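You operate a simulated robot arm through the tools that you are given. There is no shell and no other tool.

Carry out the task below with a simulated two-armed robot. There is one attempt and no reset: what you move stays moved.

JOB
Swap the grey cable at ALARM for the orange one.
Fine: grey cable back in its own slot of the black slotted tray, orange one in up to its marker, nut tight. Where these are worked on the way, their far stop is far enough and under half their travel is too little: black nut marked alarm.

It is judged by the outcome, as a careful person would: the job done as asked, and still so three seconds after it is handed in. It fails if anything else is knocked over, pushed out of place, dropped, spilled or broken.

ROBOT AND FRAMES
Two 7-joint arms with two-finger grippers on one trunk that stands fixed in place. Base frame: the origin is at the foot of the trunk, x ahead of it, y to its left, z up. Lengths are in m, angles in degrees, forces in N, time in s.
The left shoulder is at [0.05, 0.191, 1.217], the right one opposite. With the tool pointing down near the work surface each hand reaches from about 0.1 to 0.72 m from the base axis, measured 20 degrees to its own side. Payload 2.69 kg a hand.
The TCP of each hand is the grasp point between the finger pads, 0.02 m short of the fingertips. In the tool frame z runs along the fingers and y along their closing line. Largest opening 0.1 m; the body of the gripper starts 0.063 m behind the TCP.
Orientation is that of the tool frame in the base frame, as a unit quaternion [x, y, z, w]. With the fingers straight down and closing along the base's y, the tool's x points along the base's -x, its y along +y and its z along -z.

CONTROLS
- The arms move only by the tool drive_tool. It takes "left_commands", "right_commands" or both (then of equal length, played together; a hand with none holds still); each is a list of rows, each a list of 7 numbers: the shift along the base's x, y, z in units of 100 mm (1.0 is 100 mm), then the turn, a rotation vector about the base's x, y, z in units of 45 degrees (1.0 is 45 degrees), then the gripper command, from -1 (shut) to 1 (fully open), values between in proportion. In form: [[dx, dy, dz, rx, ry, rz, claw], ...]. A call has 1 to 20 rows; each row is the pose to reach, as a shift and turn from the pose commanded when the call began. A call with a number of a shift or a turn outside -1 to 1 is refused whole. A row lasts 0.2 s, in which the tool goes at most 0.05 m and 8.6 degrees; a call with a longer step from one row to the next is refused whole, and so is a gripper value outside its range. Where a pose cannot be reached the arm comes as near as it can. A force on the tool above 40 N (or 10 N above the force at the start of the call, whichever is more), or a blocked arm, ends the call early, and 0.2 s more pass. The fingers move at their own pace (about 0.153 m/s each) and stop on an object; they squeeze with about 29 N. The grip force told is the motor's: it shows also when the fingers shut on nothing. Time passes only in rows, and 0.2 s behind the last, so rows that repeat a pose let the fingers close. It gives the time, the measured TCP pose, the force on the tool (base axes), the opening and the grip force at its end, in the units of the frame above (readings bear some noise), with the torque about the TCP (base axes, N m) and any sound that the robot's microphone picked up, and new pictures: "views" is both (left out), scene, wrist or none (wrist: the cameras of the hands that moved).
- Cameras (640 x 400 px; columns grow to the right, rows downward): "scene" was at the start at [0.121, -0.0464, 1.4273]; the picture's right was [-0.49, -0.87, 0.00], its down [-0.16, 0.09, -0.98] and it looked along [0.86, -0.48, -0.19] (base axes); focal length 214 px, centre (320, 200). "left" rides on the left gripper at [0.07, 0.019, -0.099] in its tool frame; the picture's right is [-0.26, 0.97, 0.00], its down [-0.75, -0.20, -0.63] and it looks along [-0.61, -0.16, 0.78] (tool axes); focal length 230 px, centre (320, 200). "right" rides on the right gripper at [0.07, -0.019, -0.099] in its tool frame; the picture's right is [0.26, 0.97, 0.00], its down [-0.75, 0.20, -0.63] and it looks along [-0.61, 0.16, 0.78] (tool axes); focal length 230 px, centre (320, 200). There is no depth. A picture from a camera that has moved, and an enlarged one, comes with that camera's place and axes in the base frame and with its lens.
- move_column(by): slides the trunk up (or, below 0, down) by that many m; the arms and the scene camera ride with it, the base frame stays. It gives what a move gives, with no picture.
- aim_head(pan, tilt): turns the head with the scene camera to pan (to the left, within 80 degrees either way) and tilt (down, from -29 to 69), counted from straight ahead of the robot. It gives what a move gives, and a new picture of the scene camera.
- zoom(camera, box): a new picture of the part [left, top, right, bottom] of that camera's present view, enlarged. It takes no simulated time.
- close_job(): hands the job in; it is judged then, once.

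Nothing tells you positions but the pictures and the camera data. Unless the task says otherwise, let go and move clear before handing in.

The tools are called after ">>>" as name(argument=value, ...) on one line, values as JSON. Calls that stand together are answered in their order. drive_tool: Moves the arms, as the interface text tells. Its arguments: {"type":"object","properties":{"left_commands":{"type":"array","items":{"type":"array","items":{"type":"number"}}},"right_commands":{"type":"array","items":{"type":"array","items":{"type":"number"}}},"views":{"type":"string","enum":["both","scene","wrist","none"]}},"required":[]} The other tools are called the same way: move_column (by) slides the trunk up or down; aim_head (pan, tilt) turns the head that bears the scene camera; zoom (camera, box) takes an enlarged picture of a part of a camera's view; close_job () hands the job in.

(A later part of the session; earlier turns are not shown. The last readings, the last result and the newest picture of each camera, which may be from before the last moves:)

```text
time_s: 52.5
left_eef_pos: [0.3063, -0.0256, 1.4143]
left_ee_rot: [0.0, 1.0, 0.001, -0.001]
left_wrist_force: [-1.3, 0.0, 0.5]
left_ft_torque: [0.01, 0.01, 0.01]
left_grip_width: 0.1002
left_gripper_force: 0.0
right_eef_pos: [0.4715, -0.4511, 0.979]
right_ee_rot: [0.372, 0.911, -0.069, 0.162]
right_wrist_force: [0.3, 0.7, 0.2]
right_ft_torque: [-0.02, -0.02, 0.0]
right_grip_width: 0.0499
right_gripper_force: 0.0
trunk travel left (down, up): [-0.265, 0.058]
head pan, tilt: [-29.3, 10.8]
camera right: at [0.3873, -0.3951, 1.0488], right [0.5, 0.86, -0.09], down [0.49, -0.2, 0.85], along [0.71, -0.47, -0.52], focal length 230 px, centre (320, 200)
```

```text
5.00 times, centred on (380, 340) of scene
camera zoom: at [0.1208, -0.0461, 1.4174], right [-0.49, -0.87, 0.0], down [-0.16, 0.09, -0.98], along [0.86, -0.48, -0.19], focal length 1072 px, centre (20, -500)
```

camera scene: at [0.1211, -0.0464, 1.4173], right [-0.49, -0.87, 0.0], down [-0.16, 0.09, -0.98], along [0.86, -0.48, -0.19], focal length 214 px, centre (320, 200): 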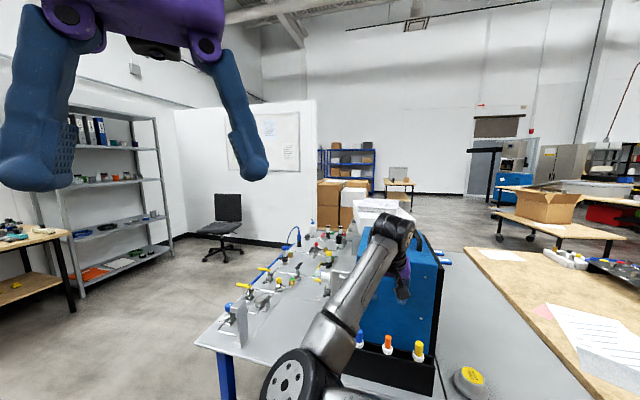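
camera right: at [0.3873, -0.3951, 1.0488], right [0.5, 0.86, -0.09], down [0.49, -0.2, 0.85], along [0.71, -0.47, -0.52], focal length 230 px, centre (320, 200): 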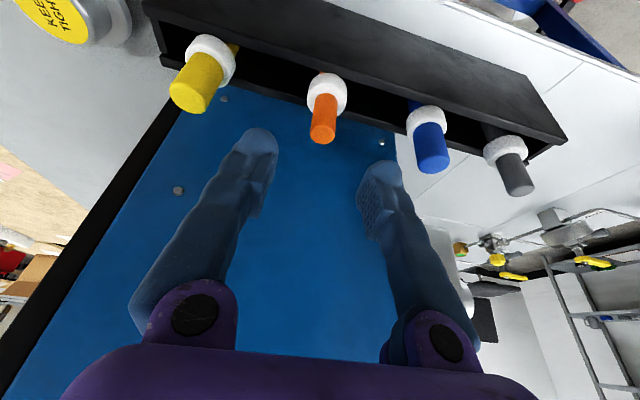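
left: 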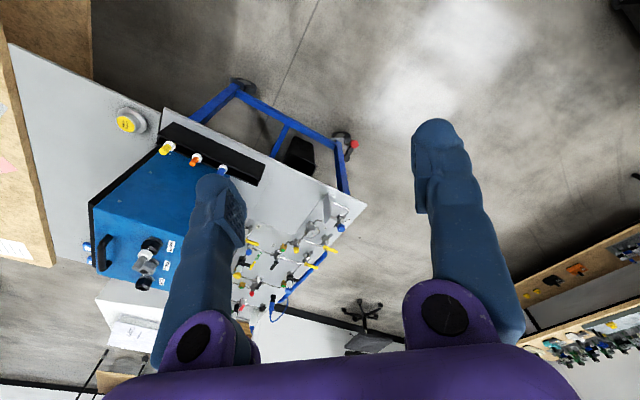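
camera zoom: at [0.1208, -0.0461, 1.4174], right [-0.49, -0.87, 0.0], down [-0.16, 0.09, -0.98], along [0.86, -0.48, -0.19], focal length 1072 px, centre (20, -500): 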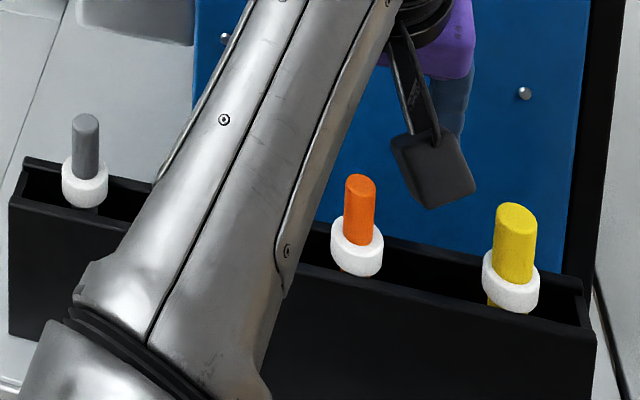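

Alignment is good within a few mm. Final descent to TCP z ≈ 0.9385 and close on the orange stub.

>>> drive_tool(right_commands=[[-0.02, -0.02, -0.15, 0, 0, 0, 0], [-0.02, -0.02, -0.3, 0, 0, 0, 0], [-0.02, -0.02, -0.405, 0, 0, 0, 0], [-0.02, -0.02, -0.405, 0, 0, 0, 0]], views="wrist")

>>> zoom(camera="scene", box=[330, 300, 430, 380])

>>> zoom(camera="right", box=[220, 50, 440, 180])

```text
time_s: 53.5
left_eef_pos: [0.306, -0.0245, 1.4138]
left_ee_rot: [0.0, 1.0, 0.0, 0.0]
left_wrist_force: [1.2, -0.1, 0.0]
left_ft_torque: [0.0, -0.03, -0.04]
left_grip_width: 0.1
left_gripper_force: 0.0
right_eef_pos: [0.4678, -0.456, 0.9399]
right_ee_rot: [0.372, 0.912, -0.07, 0.161]
right_wrist_force: [-0.4, -0.2, -0.3]
right_ft_torque: [-0.01, -0.01, 0.01]
right_grip_width: 0.0496
right_gripper_force: 0.0
trunk travel left (down, up): [-0.265, 0.058]
head pan, tilt: [-29.3, 10.8]
camera right: at [0.3843, -0.3986, 1.0084], right [0.5, 0.86, -0.09], down [0.49, -0.2, 0.85], along [0.71, -0.47, -0.52], focal length 230 px, centre (320, 200)
```

right: 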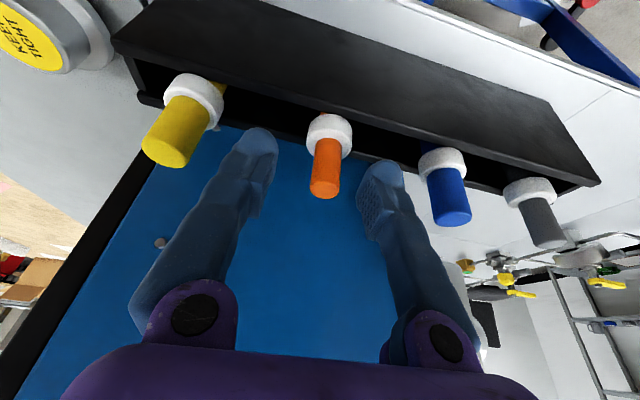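

```text
5.00 times, centred on (380, 340) of scene
camera zoom: at [0.1209, -0.0463, 1.4173], right [-0.49, -0.87, 0.0], down [-0.16, 0.09, -0.98], along [0.86, -0.48, -0.19], focal length 1072 px, centre (20, -500)
```

zoom: 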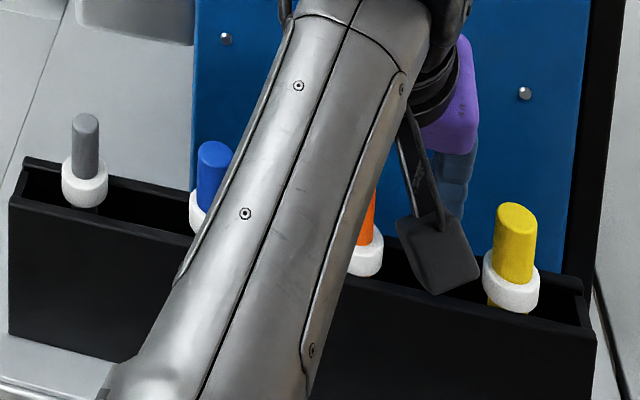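

```text
2.91 times, centred on (330, 115) of right
camera zoom: at [0.3843, -0.3986, 1.0084], right [0.5, 0.86, -0.09], down [0.49, -0.2, 0.85], along [0.71, -0.47, -0.52], focal length 669 px, centre (291, 447)
```

zoom: 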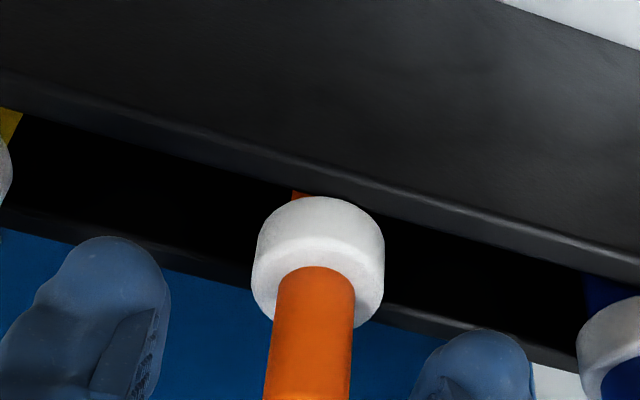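

The view matches the earlier grey grasp. Closing on orange, then lifting a little to check.

>>> drive_tool(right_commands=[[0, 0, 0, 0, 0, 0, -0.5], [0, 0, 0, 0, 0, 0, -1], [0, 0, 0, 0, 0, 0, -1], [0, 0, 0.1, 0, 0, 0, -1], [0, 0, 0.25, 0, 0, 0, -1], [0, 0, 0.4, 0, 0, 0, -1], [0, 0, 0.4, 0, 0, 0, -1]], views="wrist")

>>> zoom(camera="scene", box=[330, 290, 430, 380])

```text
time_s: 55.1
left_eef_pos: [0.3069, -0.0257, 1.414]
left_ee_rot: [0.0, 1.0, 0.0, -0.001]
left_wrist_force: [-0.6, 0.0, -0.2]
left_ft_torque: [0.0, 0.02, -0.02]
left_grip_width: 0.0997
left_gripper_force: 0.1
right_eef_pos: [0.4687, -0.4563, 0.9782]
right_ee_rot: [0.371, 0.912, -0.068, 0.161]
right_wrist_force: [0.4, -0.3, 0.4]
right_ft_torque: [0.01, -0.02, -0.04]
right_grip_width: 0.0141
right_gripper_force: 29.2
trunk travel left (down, up): [-0.265, 0.058]
head pan, tilt: [-29.3, 10.8]
camera right: at [0.385, -0.3987, 1.0475], right [0.5, 0.86, -0.09], down [0.49, -0.2, 0.85], along [0.71, -0.47, -0.52], focal length 230 px, centre (320, 200)
```

right: 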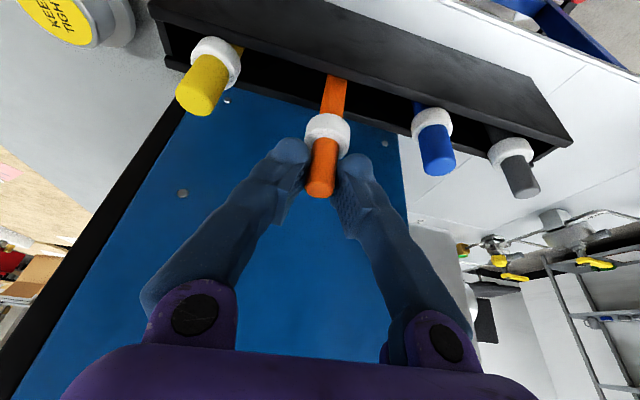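

```text
4.44 times, centred on (380, 335) of scene
camera zoom: at [0.1211, -0.0465, 1.4173], right [-0.49, -0.87, 0.0], down [-0.16, 0.09, -0.98], along [0.86, -0.48, -0.19], focal length 953 px, centre (53, -400)
```

zoom: 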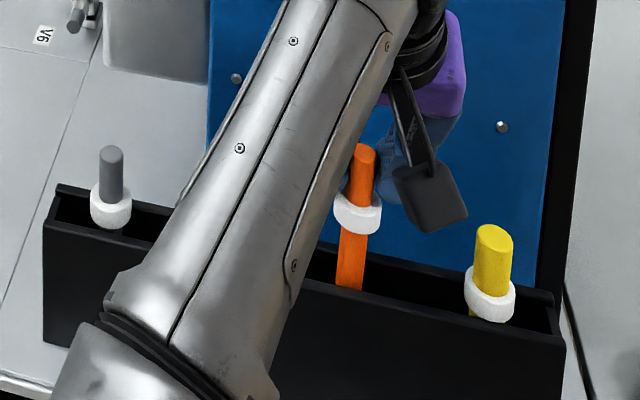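

Orange comes out with the hand. Lifting it well clear.

>>> drive_tool(right_commands=[[0, 0, 0.3, 0, 0, 0, -1], [0, 0, 0.65, 0, 0, 0, -1], [0, 0, 1.0, 0, 0, 0, -1]], views="wrist")

>>> drive_tool(right_commands=[[0, 0, 0.35, 0, 0, 0, -1], [0, 0, 0.7, 0, 0, 0, -1], [0, 0, 1.0, 0, 0, 0, -1]], views="none")

>>> move_column(by=0.057)

>>> drive_tool(right_commands=[[0, 0, 0.35, 0, 0, 0, -1], [0, 0, 0.7, 0, 0, 0, -1], [0, 0, 1.0, 0, 0, 0, -1], [0, 0, 1.0, 0, 0, 0, -1]], views="both")

>>> zoom(camera="scene", box=[280, 190, 460, 400])

```text
time_s: 55.9
left_eef_pos: [0.3067, -0.0252, 1.4147]
left_ee_rot: [0.0, 1.0, 0.0, 0.0]
left_wrist_force: [0.1, -0.3, 0.0]
left_ft_torque: [-0.03, -0.01, 0.01]
left_grip_width: 0.0998
left_gripper_force: 0.1
right_eef_pos: [0.4684, -0.4554, 1.0787]
right_ee_rot: [0.372, 0.912, -0.068, 0.161]
right_wrist_force: [-1.8, -0.4, -0.7]
right_ft_torque: [-0.01, -0.02, -0.02]
right_grip_width: 0.0142
right_gripper_force: 29.0
trunk travel left (down, up): [-0.265, 0.058]
head pan, tilt: [-29.3, 10.8]
camera right: at [0.3846, -0.3989, 1.1484], right [0.5, 0.86, -0.09], down [0.49, -0.2, 0.85], along [0.71, -0.47, -0.52], focal length 230 px, centre (320, 200)
```

right: 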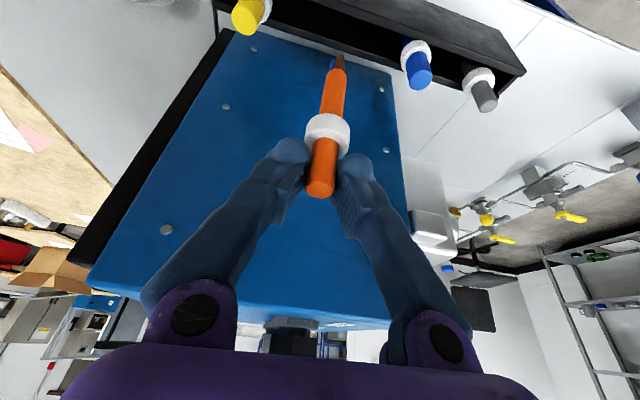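

```text
time_s: 56.7
left_eef_pos: [0.3067, -0.0253, 1.4139]
left_ee_rot: [0.0, 1.0, 0.001, -0.001]
left_wrist_force: [-0.2, -0.6, 0.9]
left_ft_torque: [0.01, -0.03, -0.02]
left_grip_width: 0.1002
left_gripper_force: 0.1
right_eef_pos: [0.4664, -0.453, 1.1779]
right_ee_rot: [0.371, 0.912, -0.068, 0.161]
right_wrist_force: [0.4, 0.2, -0.8]
right_ft_torque: [-0.04, 0.04, 0.03]
right_grip_width: 0.0141
right_gripper_force: 28.9
trunk travel left (down, up): [-0.265, 0.058]
head pan, tilt: [-29.3, 10.8]
```

```text
time_s: 57.6
left_eef_pos: [0.3074, -0.0258, 1.4712]
left_ee_rot: [0.001, 1.0, 0.0, 0.0]
left_wrist_force: [0.4, -0.5, 0.1]
left_ft_torque: [0.01, 0.0, 0.0]
left_grip_width: 0.1001
left_gripper_force: 0.0
right_eef_pos: [0.4674, -0.4531, 1.2346]
right_ee_rot: [0.372, 0.912, -0.068, 0.16]
right_wrist_force: [-0.3, -0.1, 0.1]
right_ft_torque: [0.01, 0.03, 0.0]
right_grip_width: 0.0143
right_gripper_force: 28.8
trunk travel left (down, up): [-0.322, 0.001]
head pan, tilt: [-29.3, 10.8]
```

```text
time_s: 58.6
left_eef_pos: [0.3079, -0.0271, 1.4705]
left_ee_rot: [0.0, 1.0, 0.0, -0.001]
left_wrist_force: [0.4, 0.0, 0.0]
left_ft_torque: [0.02, 0.02, -0.03]
left_grip_width: 0.1002
left_gripper_force: 0.1
right_eef_pos: [0.469, -0.4547, 1.3347]
right_ee_rot: [0.371, 0.912, -0.068, 0.161]
right_wrist_force: [0.4, 0.8, -0.1]
right_ft_torque: [-0.01, 0.01, -0.01]
right_grip_width: 0.0139
right_gripper_force: 29.0
trunk travel left (down, up): [-0.322, 0.001]
head pan, tilt: [-29.3, 10.8]
camera scene: at [0.1214, -0.0465, 1.4743], right [-0.49, -0.87, 0.0], down [-0.16, 0.09, -0.98], along [0.86, -0.48, -0.19], focal length 214 px, centre (320, 200)
camera right: at [0.3848, -0.3977, 1.4035], right [0.5, 0.86, -0.09], down [0.49, -0.2, 0.85], along [0.71, -0.47, -0.52], focal length 230 px, centre (320, 200)
```

scene: 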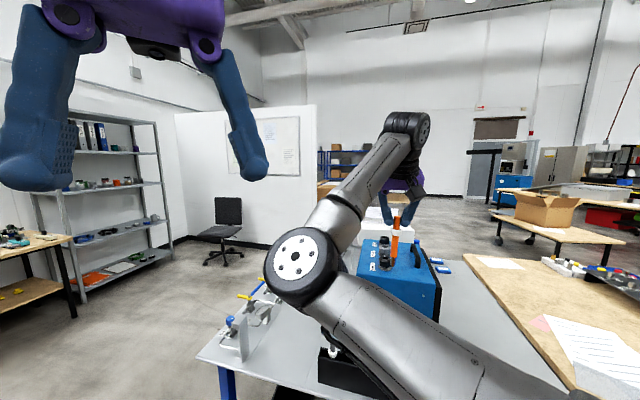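
right: 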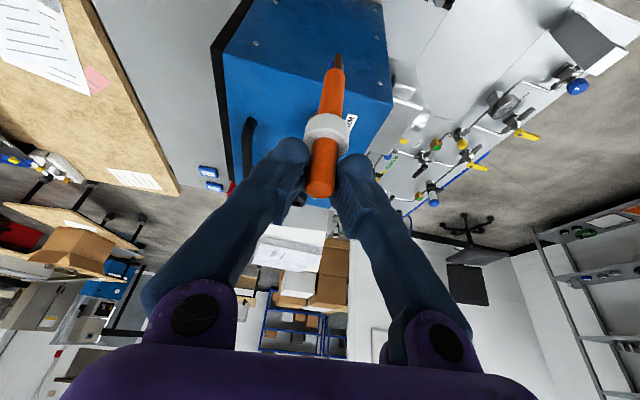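

```text
1.90 times, centred on (370, 295) of scene
camera zoom: at [0.1214, -0.0465, 1.4743], right [-0.49, -0.87, 0.0], down [-0.16, 0.09, -0.98], along [0.86, -0.48, -0.19], focal length 408 px, centre (225, 19)
```

zoom: 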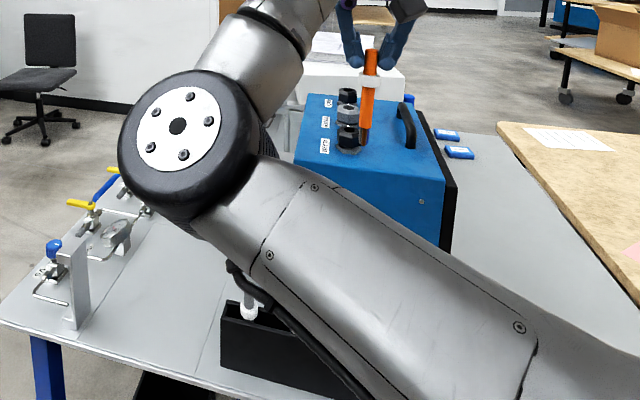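

Orange hangs upright and clear. Moving it over the ALARM gland at z ≈ 1.345.

>>> drive_tool(right_commands=[[0, 0, 0.1, 0, 0, 0, -1], [0.3, -0.24, 0.1, 0, 0, 0, -1], [0.6, -0.48, 0.1, 0, 0, 0, -1], [0.8, -0.64, 0.1, 0, 0, 0, -1], [0.96, -0.76, 0.1, 0, 0, 0, -1], [0.96, -0.76, 0.1, 0, 0, 0, -1], [0.96, -0.76, 0.1, 0, 0, 0, -1]], views="wrist")

>>> zoom(camera="right", box=[290, 10, 370, 110])

>>> zoom(camera="scene", box=[350, 180, 430, 270])

```text
time_s: 60.2
left_eef_pos: [0.3074, -0.0257, 1.4701]
left_ee_rot: [0.0, 1.0, 0.0, 0.0]
left_wrist_force: [0.8, 0.4, -0.5]
left_ft_torque: [0.02, 0.01, 0.0]
left_grip_width: 0.1
left_gripper_force: 0.2
right_eef_pos: [0.5627, -0.5288, 1.3461]
right_ee_rot: [0.372, 0.912, -0.068, 0.161]
right_wrist_force: [0.1, -0.1, -0.2]
right_ft_torque: [0.01, 0.03, 0.02]
right_grip_width: 0.0142
right_gripper_force: 28.8
trunk travel left (down, up): [-0.322, 0.001]
head pan, tilt: [-29.3, 10.8]
camera right: at [0.4794, -0.4713, 1.4158], right [0.5, 0.86, -0.09], down [0.49, -0.2, 0.85], along [0.71, -0.47, -0.52], focal length 230 px, centre (320, 200)
```

right: 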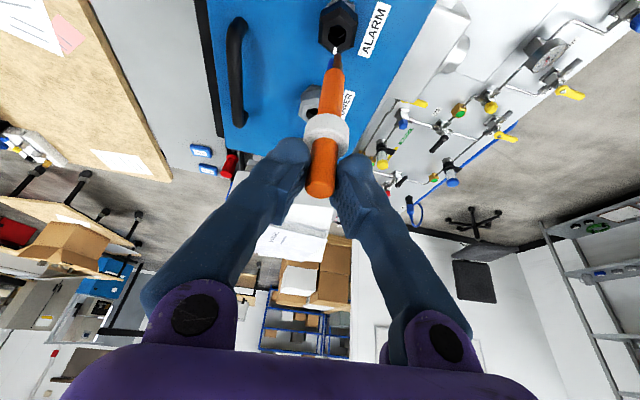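

```text
4.00 times, centred on (330, 60) of right
camera zoom: at [0.4794, -0.4713, 1.4158], right [0.5, 0.86, -0.09], down [0.49, -0.2, 0.85], along [0.71, -0.47, -0.52], focal length 920 px, centre (280, 760)
```

zoom: 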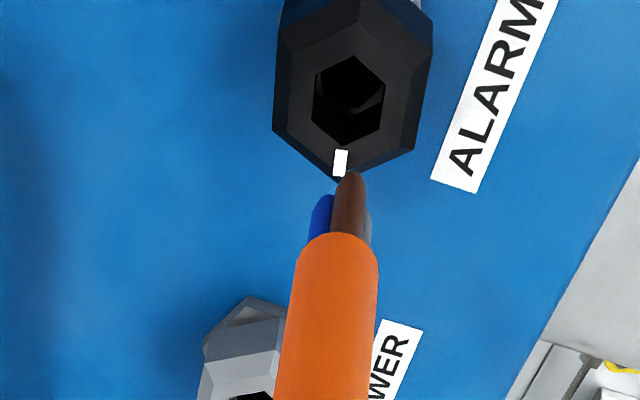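

```text
4.44 times, centred on (390, 225) of scene
camera zoom: at [0.1212, -0.0467, 1.4743], right [-0.49, -0.87, 0.0], down [-0.16, 0.09, -0.98], along [0.86, -0.48, -0.19], focal length 953 px, centre (9, 89)
```

zoom: 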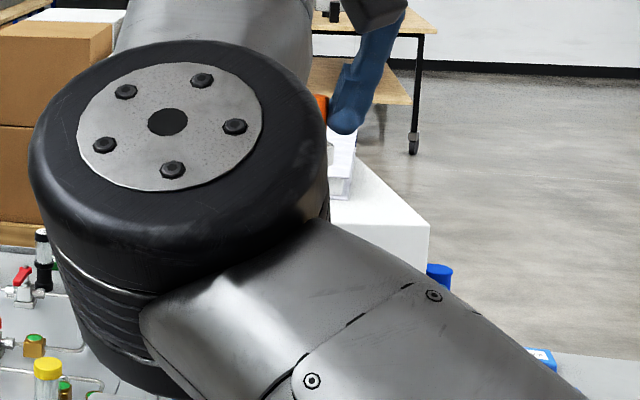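

The nut hole centre computes to (0.5645,-0.530), and the cable hangs about 2 mm short of it. I'll correct by (+1.5, −1.5) mm and lower until the cores are just above the hole.

>>> drive_tool(right_commands=[[0.015, -0.015, -0.1, 0, 0, 0, -1], [0.015, -0.015, -0.2, 0, 0, 0, -1], [0.015, -0.015, -0.33, 0, 0, 0, -1], [0.015, -0.015, -0.33, 0, 0, 0, -1], [0.015, -0.015, -0.33, 0, 0, 0, -1]], views="wrist")

>>> zoom(camera="right", box=[290, 10, 370, 110])

>>> zoom(camera="left", box=[100, 200, 240, 320])

```text
time_s: 61.4
left_eef_pos: [0.3079, -0.0262, 1.4709]
left_ee_rot: [0.0, 1.0, 0.0, 0.0]
left_wrist_force: [-0.1, 0.4, -0.2]
left_ft_torque: [0.02, -0.02, 0.02]
left_grip_width: 0.1
left_gripper_force: 0.0
right_eef_pos: [0.5662, -0.5314, 1.3124]
right_ee_rot: [0.372, 0.912, -0.068, 0.161]
right_wrist_force: [0.4, -0.6, -0.4]
right_ft_torque: [0.02, 0.0, 0.02]
right_grip_width: 0.0143
right_gripper_force: 28.9
trunk travel left (down, up): [-0.322, 0.001]
head pan, tilt: [-29.3, 10.8]
camera right: at [0.4821, -0.4741, 1.3826], right [0.5, 0.86, -0.09], down [0.49, -0.2, 0.85], along [0.71, -0.47, -0.52], focal length 230 px, centre (320, 200)
```

right: 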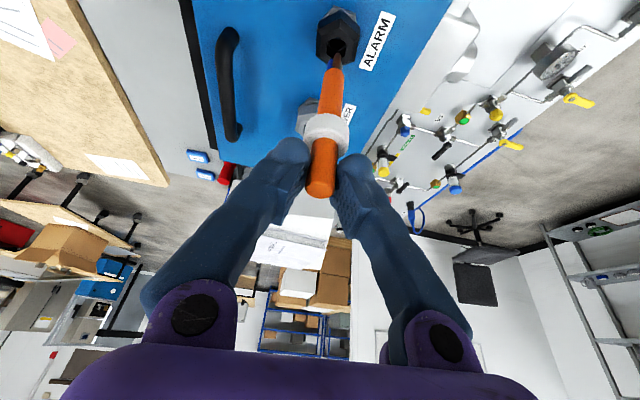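

```text
4.00 times, centred on (330, 60) of right
camera zoom: at [0.4821, -0.4741, 1.3826], right [0.5, 0.86, -0.09], down [0.49, -0.2, 0.85], along [0.71, -0.47, -0.52], focal length 920 px, centre (280, 760)
```

zoom: 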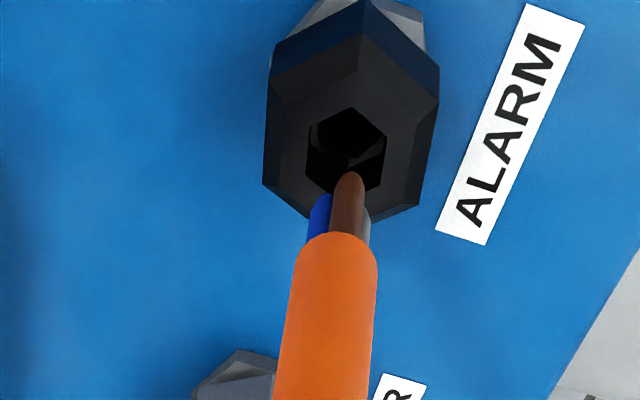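

```text
3.33 times, centred on (170, 260) of left
camera zoom: at [0.2376, -0.0073, 1.5703], right [0.26, 0.97, 0.0], down [0.75, -0.2, 0.63], along [0.61, -0.16, -0.78], focal length 767 px, centre (820, 0)
```

zoom: 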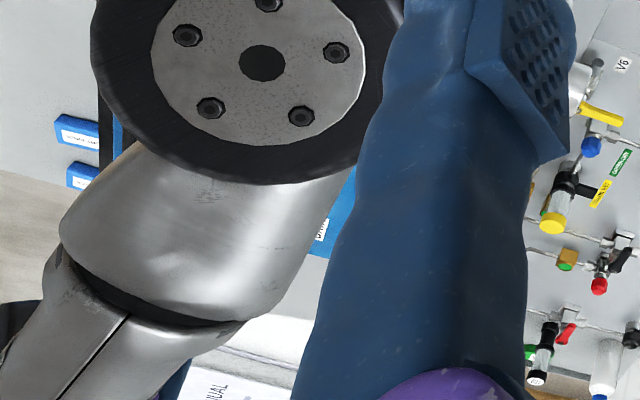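

The cores are right above the hole, within 1–2 mm. I'll trim the position by about (−0.5, +1.5) mm and lower 15 mm to see whether the cores enter.

>>> drive_tool(right_commands=[[-0.005, 0.015, 0, 0, 0, 0, -1], [-0.005, 0.015, -0.05, 0, 0, 0, -1], [-0.005, 0.015, -0.1, 0, 0, 0, -1], [-0.005, 0.015, -0.15, 0, 0, 0, -1], [-0.005, 0.015, -0.15, 0, 0, 0, -1]], views="wrist")

>>> zoom(camera="right", box=[290, 10, 370, 110])

```text
time_s: 62.6
left_eef_pos: [0.3072, -0.0255, 1.4695]
left_ee_rot: [0.0, 1.0, -0.001, 0.0]
left_wrist_force: [-0.4, 0.3, 0.0]
left_ft_torque: [-0.01, -0.02, 0.0]
left_grip_width: 0.1001
left_gripper_force: 0.0
right_eef_pos: [0.5645, -0.5291, 1.2973]
right_ee_rot: [0.371, 0.912, -0.068, 0.161]
right_wrist_force: [0.3, 0.2, -0.6]
right_ft_torque: [0.0, 0.0, -0.04]
right_grip_width: 0.0143
right_gripper_force: 28.9
trunk travel left (down, up): [-0.322, 0.001]
head pan, tilt: [-29.3, 10.8]
camera right: at [0.481, -0.4729, 1.3665], right [0.5, 0.86, -0.09], down [0.49, -0.2, 0.85], along [0.71, -0.47, -0.52], focal length 230 px, centre (320, 200)
```

right: 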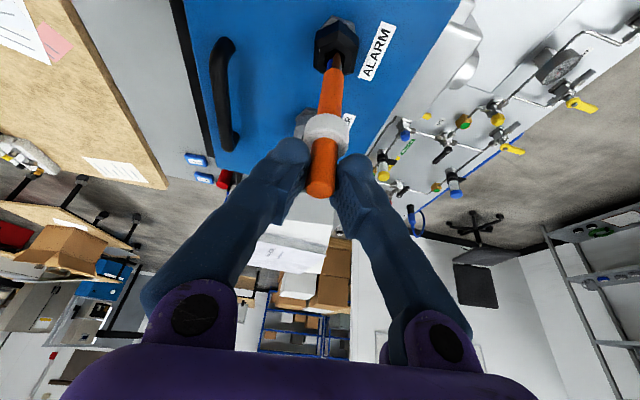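

```text
4.00 times, centred on (330, 60) of right
camera zoom: at [0.481, -0.4729, 1.3665], right [0.5, 0.86, -0.09], down [0.49, -0.2, 0.85], along [0.71, -0.47, -0.52], focal length 920 px, centre (280, 760)
```

zoom: 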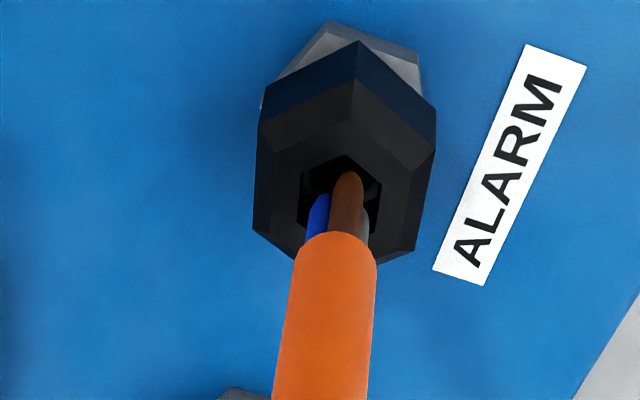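

Sheath and hole now agree within about half a millimetre. Lowering so the sheath enters.

>>> drive_tool(right_commands=[[0, 0, -0.08, 0, 0, 0, -1], [0, 0, -0.16, 0, 0, 0, -1], [0, 0, -0.24, 0, 0, 0, -1], [0, 0, -0.32, 0, 0, 0, -1], [0, 0, -0.32, 0, 0, 0, -1]], views="wrist")

>>> zoom(camera="right", box=[290, 30, 370, 130])

```text
time_s: 63.8
left_eef_pos: [0.3079, -0.0265, 1.4699]
left_ee_rot: [0.0, 1.0, 0.001, 0.0]
left_wrist_force: [0.4, -0.5, 0.8]
left_ft_torque: [-0.03, 0.01, 0.0]
left_grip_width: 0.0999
left_gripper_force: 0.0
right_eef_pos: [0.566, -0.5295, 1.2655]
right_ee_rot: [0.371, 0.912, -0.068, 0.16]
right_wrist_force: [1.7, -3.3, 0.4]
right_ft_torque: [-0.35, -0.27, 0.03]
right_grip_width: 0.0141
right_gripper_force: 29.2
trunk travel left (down, up): [-0.322, 0.001]
head pan, tilt: [-29.3, 10.8]
camera right: at [0.4816, -0.4723, 1.3338], right [0.5, 0.86, -0.09], down [0.49, -0.19, 0.85], along [0.71, -0.47, -0.52], focal length 230 px, centre (320, 200)
```

right: 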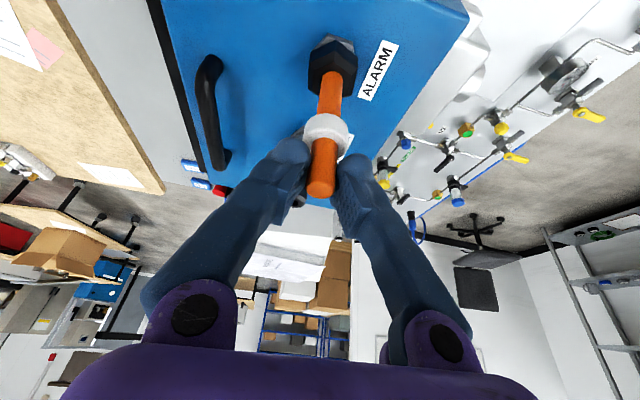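

```text
4.00 times, centred on (330, 80) of right
camera zoom: at [0.4816, -0.4723, 1.3338], right [0.5, 0.86, -0.09], down [0.49, -0.19, 0.85], along [0.71, -0.47, -0.52], focal length 920 px, centre (280, 680)
```

zoom: 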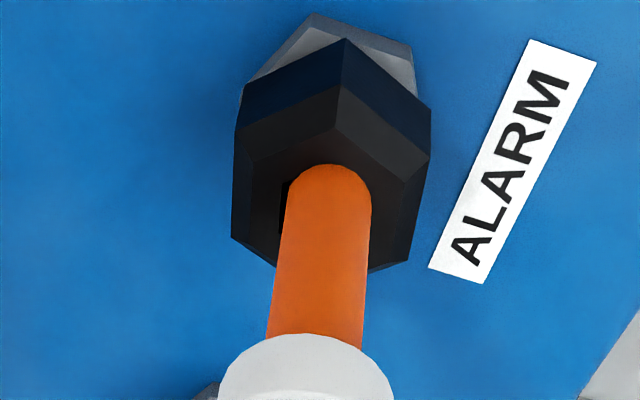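

It's entering with only a small side force (≈3 N). I'll trim 1 mm in the force's direction and continue down.

>>> drive_tool(right_commands=[[0.008, -0.012, 0, 0, 0, 0, -1], [0.008, -0.012, -0.08, 0, 0, 0, -1], [0.008, -0.012, -0.16, 0, 0, 0, -1], [0.008, -0.012, -0.24, 0, 0, 0, -1], [0.008, -0.012, -0.24, 0, 0, 0, -1]], views="wrist")

>>> zoom(camera="right", box=[290, 50, 370, 150])

```text
time_s: 65.0
left_eef_pos: [0.3068, -0.025, 1.4708]
left_ee_rot: [0.001, 1.0, 0.0, -0.001]
left_wrist_force: [0.5, 1.0, 0.2]
left_ft_torque: [-0.02, 0.0, 0.02]
left_grip_width: 0.0999
left_gripper_force: 0.0
right_eef_pos: [0.5657, -0.5316, 1.2401]
right_ee_rot: [0.373, 0.911, -0.07, 0.161]
right_wrist_force: [-0.1, 0.6, -0.3]
right_ft_torque: [0.0, 0.0, -0.03]
right_grip_width: 0.014
right_gripper_force: 28.4
trunk travel left (down, up): [-0.322, 0.001]
head pan, tilt: [-29.3, 10.8]
camera right: at [0.4819, -0.4743, 1.3106], right [0.5, 0.86, -0.09], down [0.49, -0.2, 0.85], along [0.71, -0.47, -0.52], focal length 230 px, centre (320, 200)
```

right: 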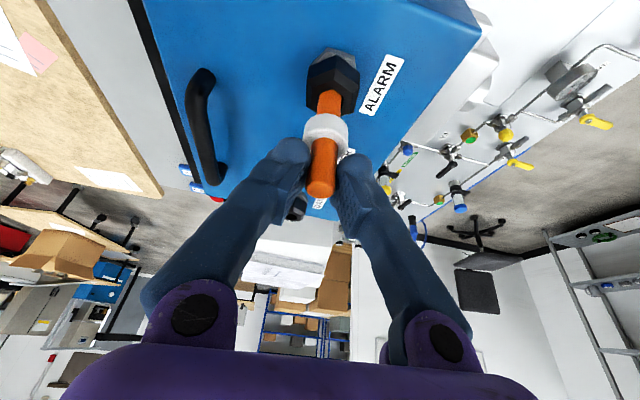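

```text
4.00 times, centred on (330, 100) of right
camera zoom: at [0.4819, -0.4743, 1.3106], right [0.5, 0.86, -0.09], down [0.49, -0.2, 0.85], along [0.71, -0.47, -0.52], focal length 920 px, centre (280, 600)
```

zoom: 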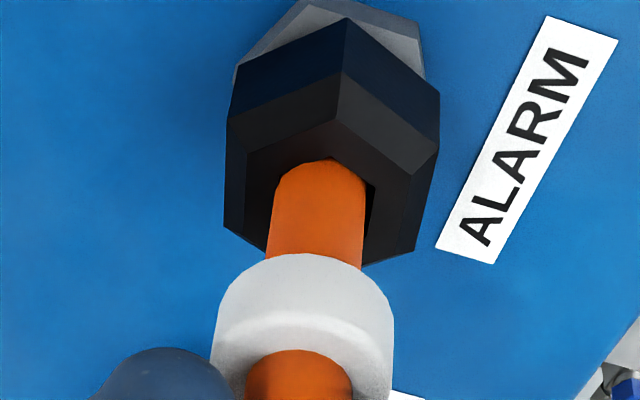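

Fully free. Lowering another 24 mm, then I'll creep to the marker.

>>> drive_tool(right_commands=[[0, 0, -0.08, 0, 0, 0, -1], [0, 0, -0.16, 0, 0, 0, -1], [0, 0, -0.24, 0, 0, 0, -1], [0, 0, -0.24, 0, 0, 0, -1]], views="wrist")

>>> zoom(camera="right", box=[290, 60, 370, 160])

>>> zoom(camera="scene", box=[360, 200, 430, 270])

```text
time_s: 66.0
left_eef_pos: [0.3083, -0.0266, 1.4722]
left_ee_rot: [0.001, 1.0, 0.0, 0.0]
left_wrist_force: [-0.4, 0.0, -1.3]
left_ft_torque: [0.03, 0.0, -0.01]
left_grip_width: 0.0999
left_gripper_force: 0.1
right_eef_pos: [0.565, -0.5288, 1.2165]
right_ee_rot: [0.372, 0.912, -0.068, 0.16]
right_wrist_force: [1.2, -1.0, -0.2]
right_ft_torque: [0.01, -0.06, 0.0]
right_grip_width: 0.0142
right_gripper_force: 29.2
trunk travel left (down, up): [-0.322, 0.001]
head pan, tilt: [-29.3, 10.8]
camera right: at [0.4814, -0.4731, 1.2861], right [0.5, 0.86, -0.09], down [0.49, -0.2, 0.85], along [0.71, -0.47, -0.52], focal length 230 px, centre (320, 200)
```

right: 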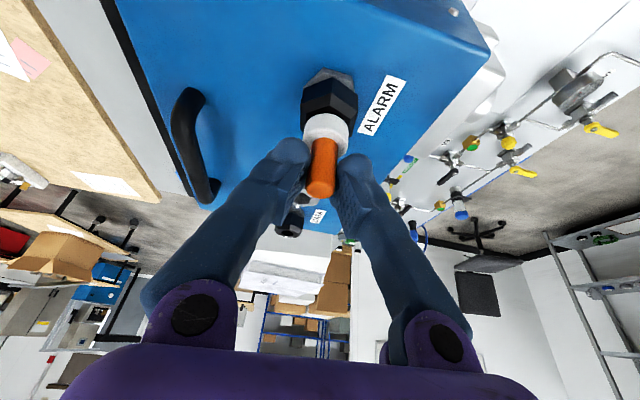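

```text
4.00 times, centred on (330, 110) of right
camera zoom: at [0.4814, -0.4731, 1.2861], right [0.5, 0.86, -0.09], down [0.49, -0.2, 0.85], along [0.71, -0.47, -0.52], focal length 920 px, centre (280, 560)
```

zoom: 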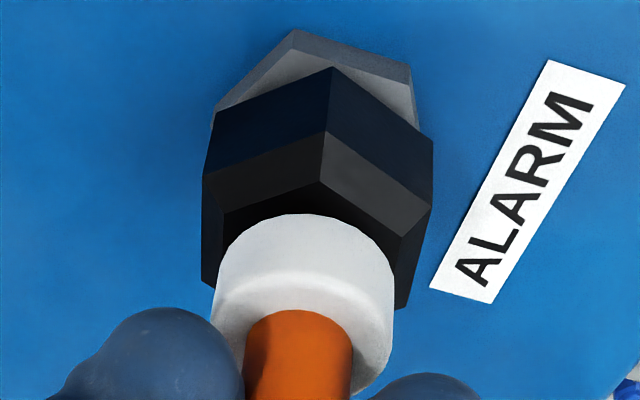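

```text
5.71 times, centred on (395, 235) of scene
camera zoom: at [0.1211, -0.0465, 1.4743], right [-0.49, -0.87, 0.0], down [-0.16, 0.09, -0.98], along [0.86, -0.48, -0.19], focal length 1226 px, centre (-109, 0)
```

zoom: 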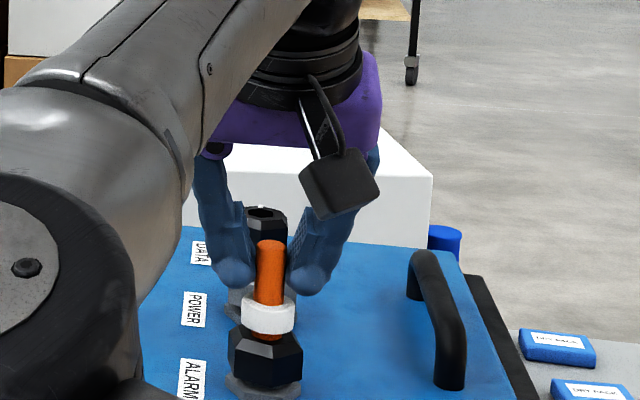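

Only a sliver of gap remains under the ring. Creeping down 2 mm at a time until the ring seats.

>>> drive_tool(right_commands=[[0, 0, -0.02, 0, 0, 0, -1], [0, 0, -0.04, 0, 0, 0, -1], [0, 0, -0.05, 0, 0, 0, -1], [0, 0, -0.05, 0, 0, 0, -1]], views="none")

>>> zoom(camera="scene", box=[370, 220, 410, 270])

```text
time_s: 67.0
left_eef_pos: [0.3067, -0.026, 1.4708]
left_ee_rot: [0.0, 1.0, 0.0, -0.001]
left_wrist_force: [0.2, 0.2, 0.5]
left_ft_torque: [0.02, 0.01, -0.03]
left_grip_width: 0.1002
left_gripper_force: 0.2
right_eef_pos: [0.5655, -0.5292, 1.2129]
right_ee_rot: [0.371, 0.912, -0.068, 0.161]
right_wrist_force: [-0.3, 0.1, -0.7]
right_ft_torque: [0.0, 0.01, 0.03]
right_grip_width: 0.0142
right_gripper_force: 29.0
trunk travel left (down, up): [-0.322, 0.001]
head pan, tilt: [-29.3, 10.8]
```

```text
8.00 times, centred on (390, 245) of scene
camera zoom: at [0.121, -0.0464, 1.4743], right [-0.49, -0.87, 0.0], down [-0.16, 0.09, -0.98], along [0.86, -0.48, -0.19], focal length 1716 px, centre (-240, -160)
```

zoom: 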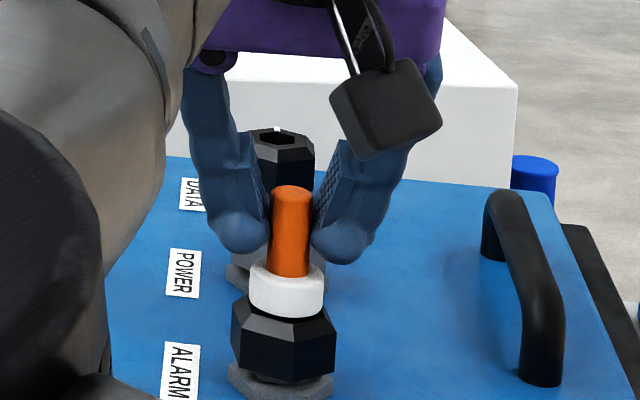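

Nearly down. A few more 1 mm steps until I feel contact.

>>> drive_tool(right_commands=[[0, 0, -0.01, 0, 0, 0, -1], [0, 0, -0.02, 0, 0, 0, -1], [0, 0, -0.03, 0, 0, 0, -1], [0, 0, -0.03, 0, 0, 0, -1]], views="none")

>>> zoom(camera="scene", box=[380, 235, 400, 262])

>>> zoom(camera="right", box=[290, 60, 370, 160])

```text
time_s: 68.0
left_eef_pos: [0.3069, -0.0258, 1.4707]
left_ee_rot: [0.0, 1.0, 0.0, -0.001]
left_wrist_force: [0.7, -0.1, -0.3]
left_ft_torque: [-0.03, 0.02, 0.0]
left_grip_width: 0.1001
left_gripper_force: 0.1
right_eef_pos: [0.5661, -0.5285, 1.2109]
right_ee_rot: [0.372, 0.912, -0.068, 0.162]
right_wrist_force: [1.6, -1.6, 6.9]
right_ft_torque: [0.01, 0.02, 0.01]
right_grip_width: 0.0142
right_gripper_force: 29.2
trunk travel left (down, up): [-0.322, 0.001]
head pan, tilt: [-29.3, 10.8]
```

```text
14.81 times, centred on (390, 248) of scene
camera zoom: at [0.1205, -0.0461, 1.4745], right [-0.49, -0.87, 0.0], down [-0.16, 0.09, -0.98], along [0.86, -0.48, -0.19], focal length 3177 px, centre (-717, -518)
```

zoom: 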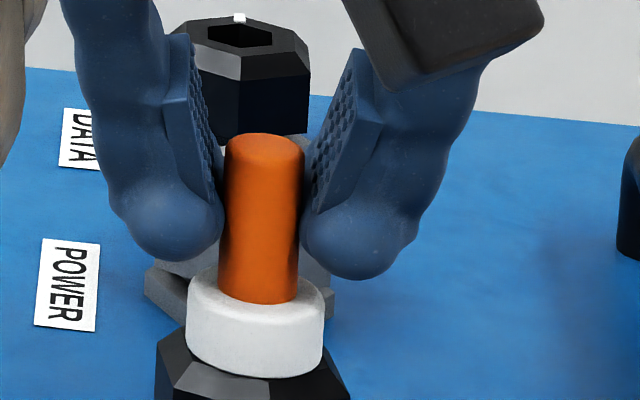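

```text
4.00 times, centred on (330, 110) of right
camera zoom: at [0.4814, -0.4726, 1.2796], right [0.5, 0.86, -0.09], down [0.49, -0.19, 0.85], along [0.71, -0.47, -0.52], focal length 920 px, centre (280, 560)
```

zoom: 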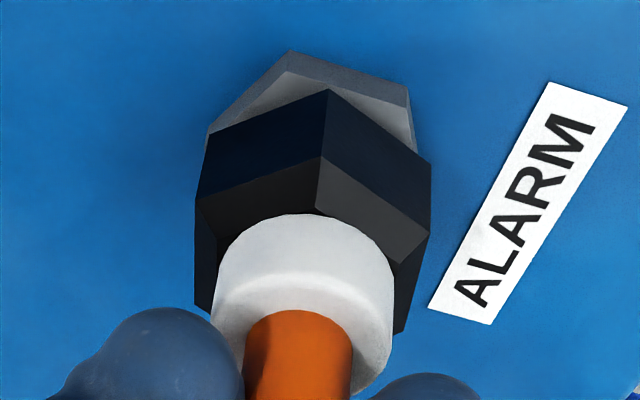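

The ring has seated on the nut (≈7 N up). One more millimetre of light press, then I'll release and rise.

>>> drive_tool(right_commands=[[0, 0, -0.01, 0, 0, 0, -1], [0, 0, -0.01, 0, 0, 0, -1], [0, 0, 0, 0, 0, 0, -0.6], [0, 0, 0, 0, 0, 0, 0.0], [0, 0, 0, 0, 0, 0, 0.2], [0, 0, 0.15, 0, 0, 0, 0.2], [0, 0, 0.35, 0, 0, 0, 0.2], [0, 0, 0.5, 0, 0, 0, 0.2]], views="wrist")

>>> zoom(camera="right", box=[290, 20, 370, 120])

>>> zoom(camera="scene", box=[370, 220, 410, 270])

```text
time_s: 69.8
left_eef_pos: [0.3075, -0.0253, 1.4712]
left_ee_rot: [0.0, 1.0, 0.0, -0.001]
left_wrist_force: [-1.2, 0.3, 1.2]
left_ft_torque: [0.01, -0.02, -0.02]
left_grip_width: 0.1003
left_gripper_force: 0.0
right_eef_pos: [0.5659, -0.5287, 1.2587]
right_ee_rot: [0.372, 0.912, -0.068, 0.161]
right_wrist_force: [-0.2, 0.8, -0.2]
right_ft_torque: [-0.01, 0.02, 0.02]
right_grip_width: 0.0598
right_gripper_force: 0.1
trunk travel left (down, up): [-0.322, 0.001]
head pan, tilt: [-29.3, 10.8]
camera right: at [0.4814, -0.4715, 1.3284], right [0.5, 0.86, -0.09], down [0.49, -0.2, 0.85], along [0.71, -0.47, -0.52], focal length 230 px, centre (320, 200)
```

right: 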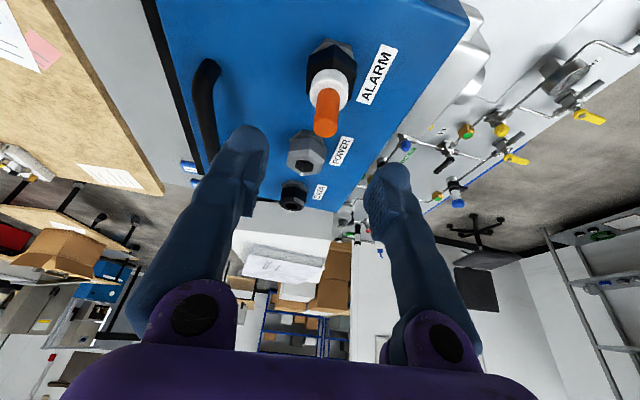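

```text
4.00 times, centred on (330, 70) of right
camera zoom: at [0.4814, -0.4715, 1.3284], right [0.5, 0.86, -0.09], down [0.49, -0.2, 0.85], along [0.71, -0.47, -0.52], focal length 920 px, centre (280, 720)
```

zoom: 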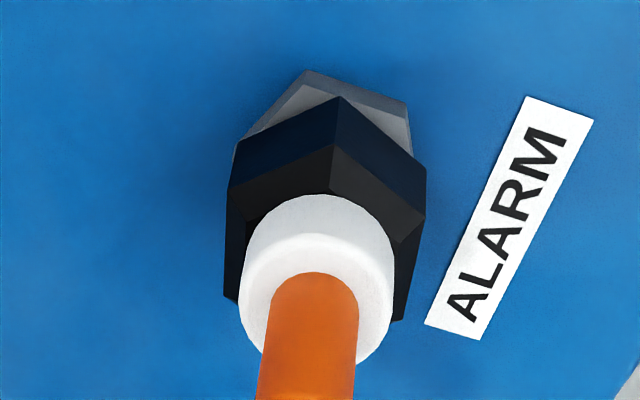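

```text
8.00 times, centred on (390, 245) of scene
camera zoom: at [0.1207, -0.0462, 1.4744], right [-0.49, -0.87, 0.0], down [-0.16, 0.09, -0.98], along [0.86, -0.48, -0.19], focal length 1716 px, centre (-240, -160)
```

zoom: 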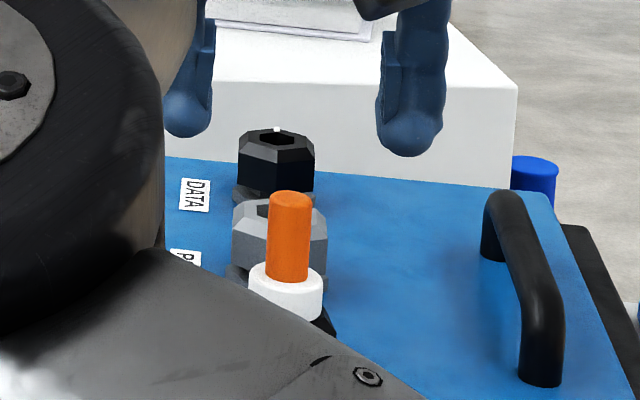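

Orange stays put with its ring on the nut. Now tightening: I'll retreat to the earlier clear spot, remove the tilt and swing the wrist to yaw ≈145°, ready to turn the nut clockwise the full way back.

>>> drive_tool(right_commands=[[0, 0, 0.08, 0, 0, 0, 0.2], [-0.2, 0.14, 0.1, 0, 0, 0, 0.2], [-0.4, 0.27, 0.12, 0, 0, 0, 0.2], [-0.575, 0.39, 0.12, 0.11, 0.11, 0, 0.2], [-0.575, 0.39, 0.12, 0.22, 0.22, 0, 0.2], [-0.575, 0.39, 0.12, 0.314, 0.314, 0, 0.2], [-0.575, 0.39, 0.12, 0.314, 0.314, 0, 0.2]], views="none")

>>> drive_tool(right_commands=[[0, 0, 0, 0, 0, 0.17, 0.2], [0, 0, 0, 0, 0, 0.34, 0.2], [0, 0, 0, 0, 0, 0.51, 0.2], [0, 0, 0, 0, 0, 0.68, 0.2], [0, 0, 0, 0, 0, 0.85, 0.2], [0, 0, 0, 0, 0, 1.0, 0.2]], views="none")

>>> drive_tool(right_commands=[[0, 0, 0, 0, 0, 0.17, 0.2], [0, 0, 0, 0, 0, 0.34, 0.2], [0, 0, 0, 0, 0, 0.51, 0.2], [0, 0, 0, 0, 0, 0.68, 0.2], [0, 0, 0, 0, 0, 0.85, 0.2], [0, 0, 0, 0, 0, 1.0, 0.2]], views="none")

>>> drive_tool(right_commands=[[0, 0, 0, 0, 0, 0.17, 0.2], [0, 0, 0, 0, 0, 0.34, 0.2], [0, 0, 0, 0, 0, 0.51, 0.2], [0, 0, 0, 0, 0, 0.68, 0.2], [0, 0, 0, 0, 0, 0.85, 0.2], [0, 0, 0, 0, 0, 1.0, 0.2]], views="none")

>>> drive_tool(right_commands=[[0, 0, 0, 0, 0, 0.17, 0.2], [0, 0, 0, 0, 0, 0.34, 0.2], [0, 0, 0, 0, 0, 0.51, 0.2], [0, 0, 0, 0, 0, 0.68, 0.2], [0, 0, 0, 0, 0, 0.85, 0.2], [0, 0, 0, 0, 0, 1.0, 0.2]], views="both")

```text
time_s: 71.4
left_eef_pos: [0.3072, -0.0258, 1.4704]
left_ee_rot: [0.001, 1.0, 0.0, -0.001]
left_wrist_force: [-0.2, 1.4, -0.1]
left_ft_torque: [0.0, -0.02, 0.0]
left_grip_width: 0.1001
left_gripper_force: 0.1
right_eef_pos: [0.5075, -0.4898, 1.2717]
right_ee_rot: [0.378, 0.926, -0.001, 0.0]
right_wrist_force: [0.7, 0.3, 0.4]
right_ft_torque: [0.04, 0.01, -0.02]
right_grip_width: 0.0598
right_gripper_force: 0.0
trunk travel left (down, up): [-0.322, 0.001]
head pan, tilt: [-29.3, 10.8]
```

```text
time_s: 72.8
left_eef_pos: [0.3075, -0.0256, 1.4709]
left_ee_rot: [0.0, 1.0, 0.0, -0.001]
left_wrist_force: [0.8, 0.5, -0.1]
left_ft_torque: [-0.02, -0.03, -0.05]
left_grip_width: 0.1001
left_gripper_force: 0.0
right_eef_pos: [0.5074, -0.4919, 1.2717]
right_ee_rot: [-0.007, 1.0, -0.001, 0.001]
right_wrist_force: [0.3, 0.1, 0.2]
right_ft_torque: [-0.01, 0.0, -0.02]
right_grip_width: 0.0598
right_gripper_force: 0.1
trunk travel left (down, up): [-0.322, 0.001]
head pan, tilt: [-29.3, 10.8]
```

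```text
time_s: 74.2
left_eef_pos: [0.307, -0.0261, 1.4718]
left_ee_rot: [0.0, 1.0, 0.0, 0.0]
left_wrist_force: [-0.9, -0.1, -0.3]
left_ft_torque: [0.01, -0.03, 0.05]
left_grip_width: 0.1002
left_gripper_force: 0.0
right_eef_pos: [0.51, -0.4902, 1.2707]
right_ee_rot: [-0.389, 0.921, 0.0, 0.002]
right_wrist_force: [-0.5, 0.5, 0.0]
right_ft_torque: [-0.05, 0.03, -0.04]
right_grip_width: 0.06
right_gripper_force: 0.1
trunk travel left (down, up): [-0.322, 0.001]
head pan, tilt: [-29.3, 10.8]
```

```text
time_s: 75.6
left_eef_pos: [0.3067, -0.026, 1.4707]
left_ee_rot: [0.0, 1.0, 0.0, -0.002]
left_wrist_force: [-0.3, -0.3, 0.5]
left_ft_torque: [0.01, -0.03, 0.0]
left_grip_width: 0.0999
left_gripper_force: 0.1
right_eef_pos: [0.5082, -0.4901, 1.2717]
right_ee_rot: [0.711, -0.703, 0.0, -0.001]
right_wrist_force: [0.2, -0.7, 0.5]
right_ft_torque: [0.01, -0.02, -0.01]
right_grip_width: 0.0602
right_gripper_force: 0.1
trunk travel left (down, up): [-0.322, 0.001]
head pan, tilt: [-29.3, 10.8]
```

```text
time_s: 77.0
left_eef_pos: [0.3071, -0.0259, 1.4703]
left_ee_rot: [0.001, 1.0, 0.0, 0.0]
left_wrist_force: [0.9, 0.2, -0.6]
left_ft_torque: [0.0, -0.01, 0.01]
left_grip_width: 0.1002
left_gripper_force: 0.1
right_eef_pos: [0.5092, -0.4904, 1.2719]
right_ee_rot: [0.926, -0.376, -0.002, -0.002]
right_wrist_force: [0.2, -0.2, -0.2]
right_ft_torque: [-0.01, 0.03, 0.01]
right_grip_width: 0.0597
right_gripper_force: 0.0
trunk travel left (down, up): [-0.322, 0.001]
head pan, tilt: [-29.3, 10.8]
camera scene: at [0.121, -0.0464, 1.4743], right [-0.49, -0.87, 0.0], down [-0.16, 0.09, -0.98], along [0.86, -0.48, -0.19], focal length 214 px, centre (320, 200)
camera right: at [0.5716, -0.5262, 1.3708], right [-0.49, -0.87, 0.0], down [-0.68, 0.38, 0.63], along [-0.55, 0.31, -0.78], focal length 230 px, centre (320, 200)
```

scene: 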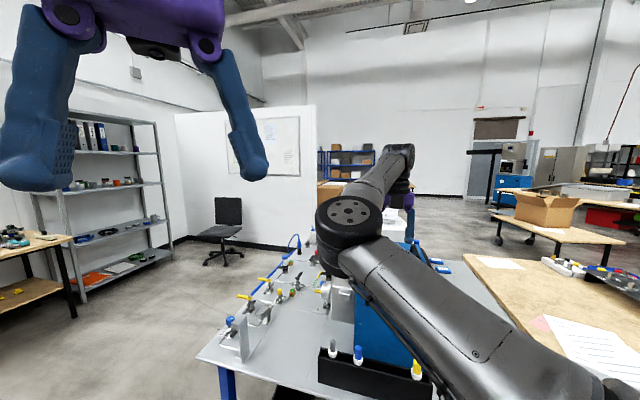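
right: 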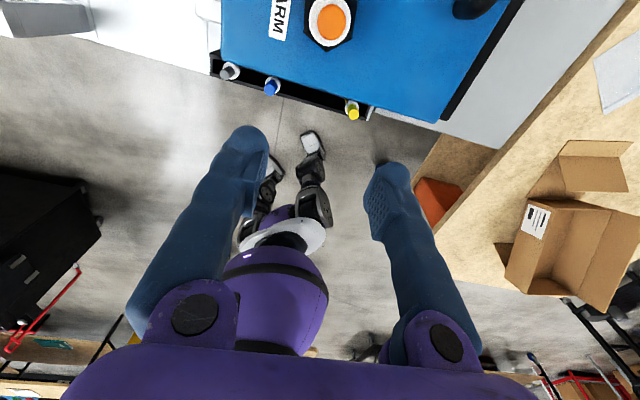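

Yaw is 136°. I'll move over the nut, turn to 145°, and descend around it.

>>> drive_tool(right_commands=[[0.15, -0.1, 0, 0, 0, 0.1, 0.4], [0.35, -0.25, -0.1, 0, 0, 0.21, 0.4], [0.56, -0.4, -0.18, 0, 0, 0.21, 0.4], [0.56, -0.4, -0.18, 0, 0, 0.21, 0.4]], views="wrist")

>>> zoom(camera="right", box=[200, 40, 440, 200])

```text
time_s: 78.0
left_eef_pos: [0.3079, -0.0244, 1.4703]
left_ee_rot: [0.0, 1.0, -0.001, -0.001]
left_wrist_force: [0.0, 0.0, 0.5]
left_ft_torque: [-0.01, 0.0, 0.04]
left_grip_width: 0.0999
left_gripper_force: 0.1
right_eef_pos: [0.5631, -0.5307, 1.2545]
right_ee_rot: [0.954, -0.3, 0.0, -0.001]
right_wrist_force: [-0.1, 0.6, 1.1]
right_ft_torque: [0.03, -0.02, -0.01]
right_grip_width: 0.0701
right_gripper_force: 0.0
trunk travel left (down, up): [-0.322, 0.001]
head pan, tilt: [-29.3, 10.8]
camera right: at [0.6313, -0.5555, 1.3535], right [-0.34, -0.94, 0.0], down [-0.73, 0.26, 0.63], along [-0.59, 0.22, -0.78], focal length 230 px, centre (320, 200)
```

right: 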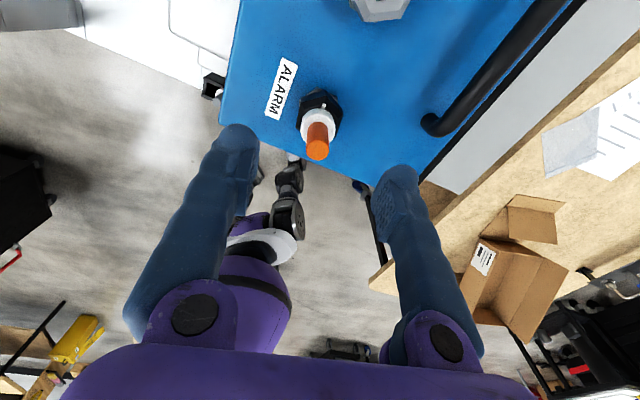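

```text
2.50 times, centred on (320, 120) of right
camera zoom: at [0.6313, -0.5555, 1.3535], right [-0.34, -0.94, 0.0], down [-0.73, 0.26, 0.63], along [-0.59, 0.22, -0.78], focal length 575 px, centre (320, 400)
```

zoom: 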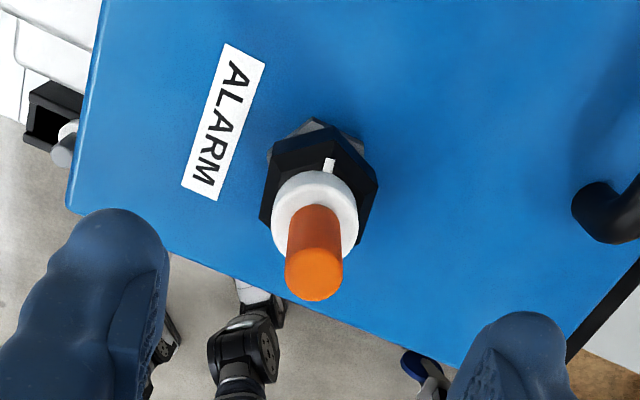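

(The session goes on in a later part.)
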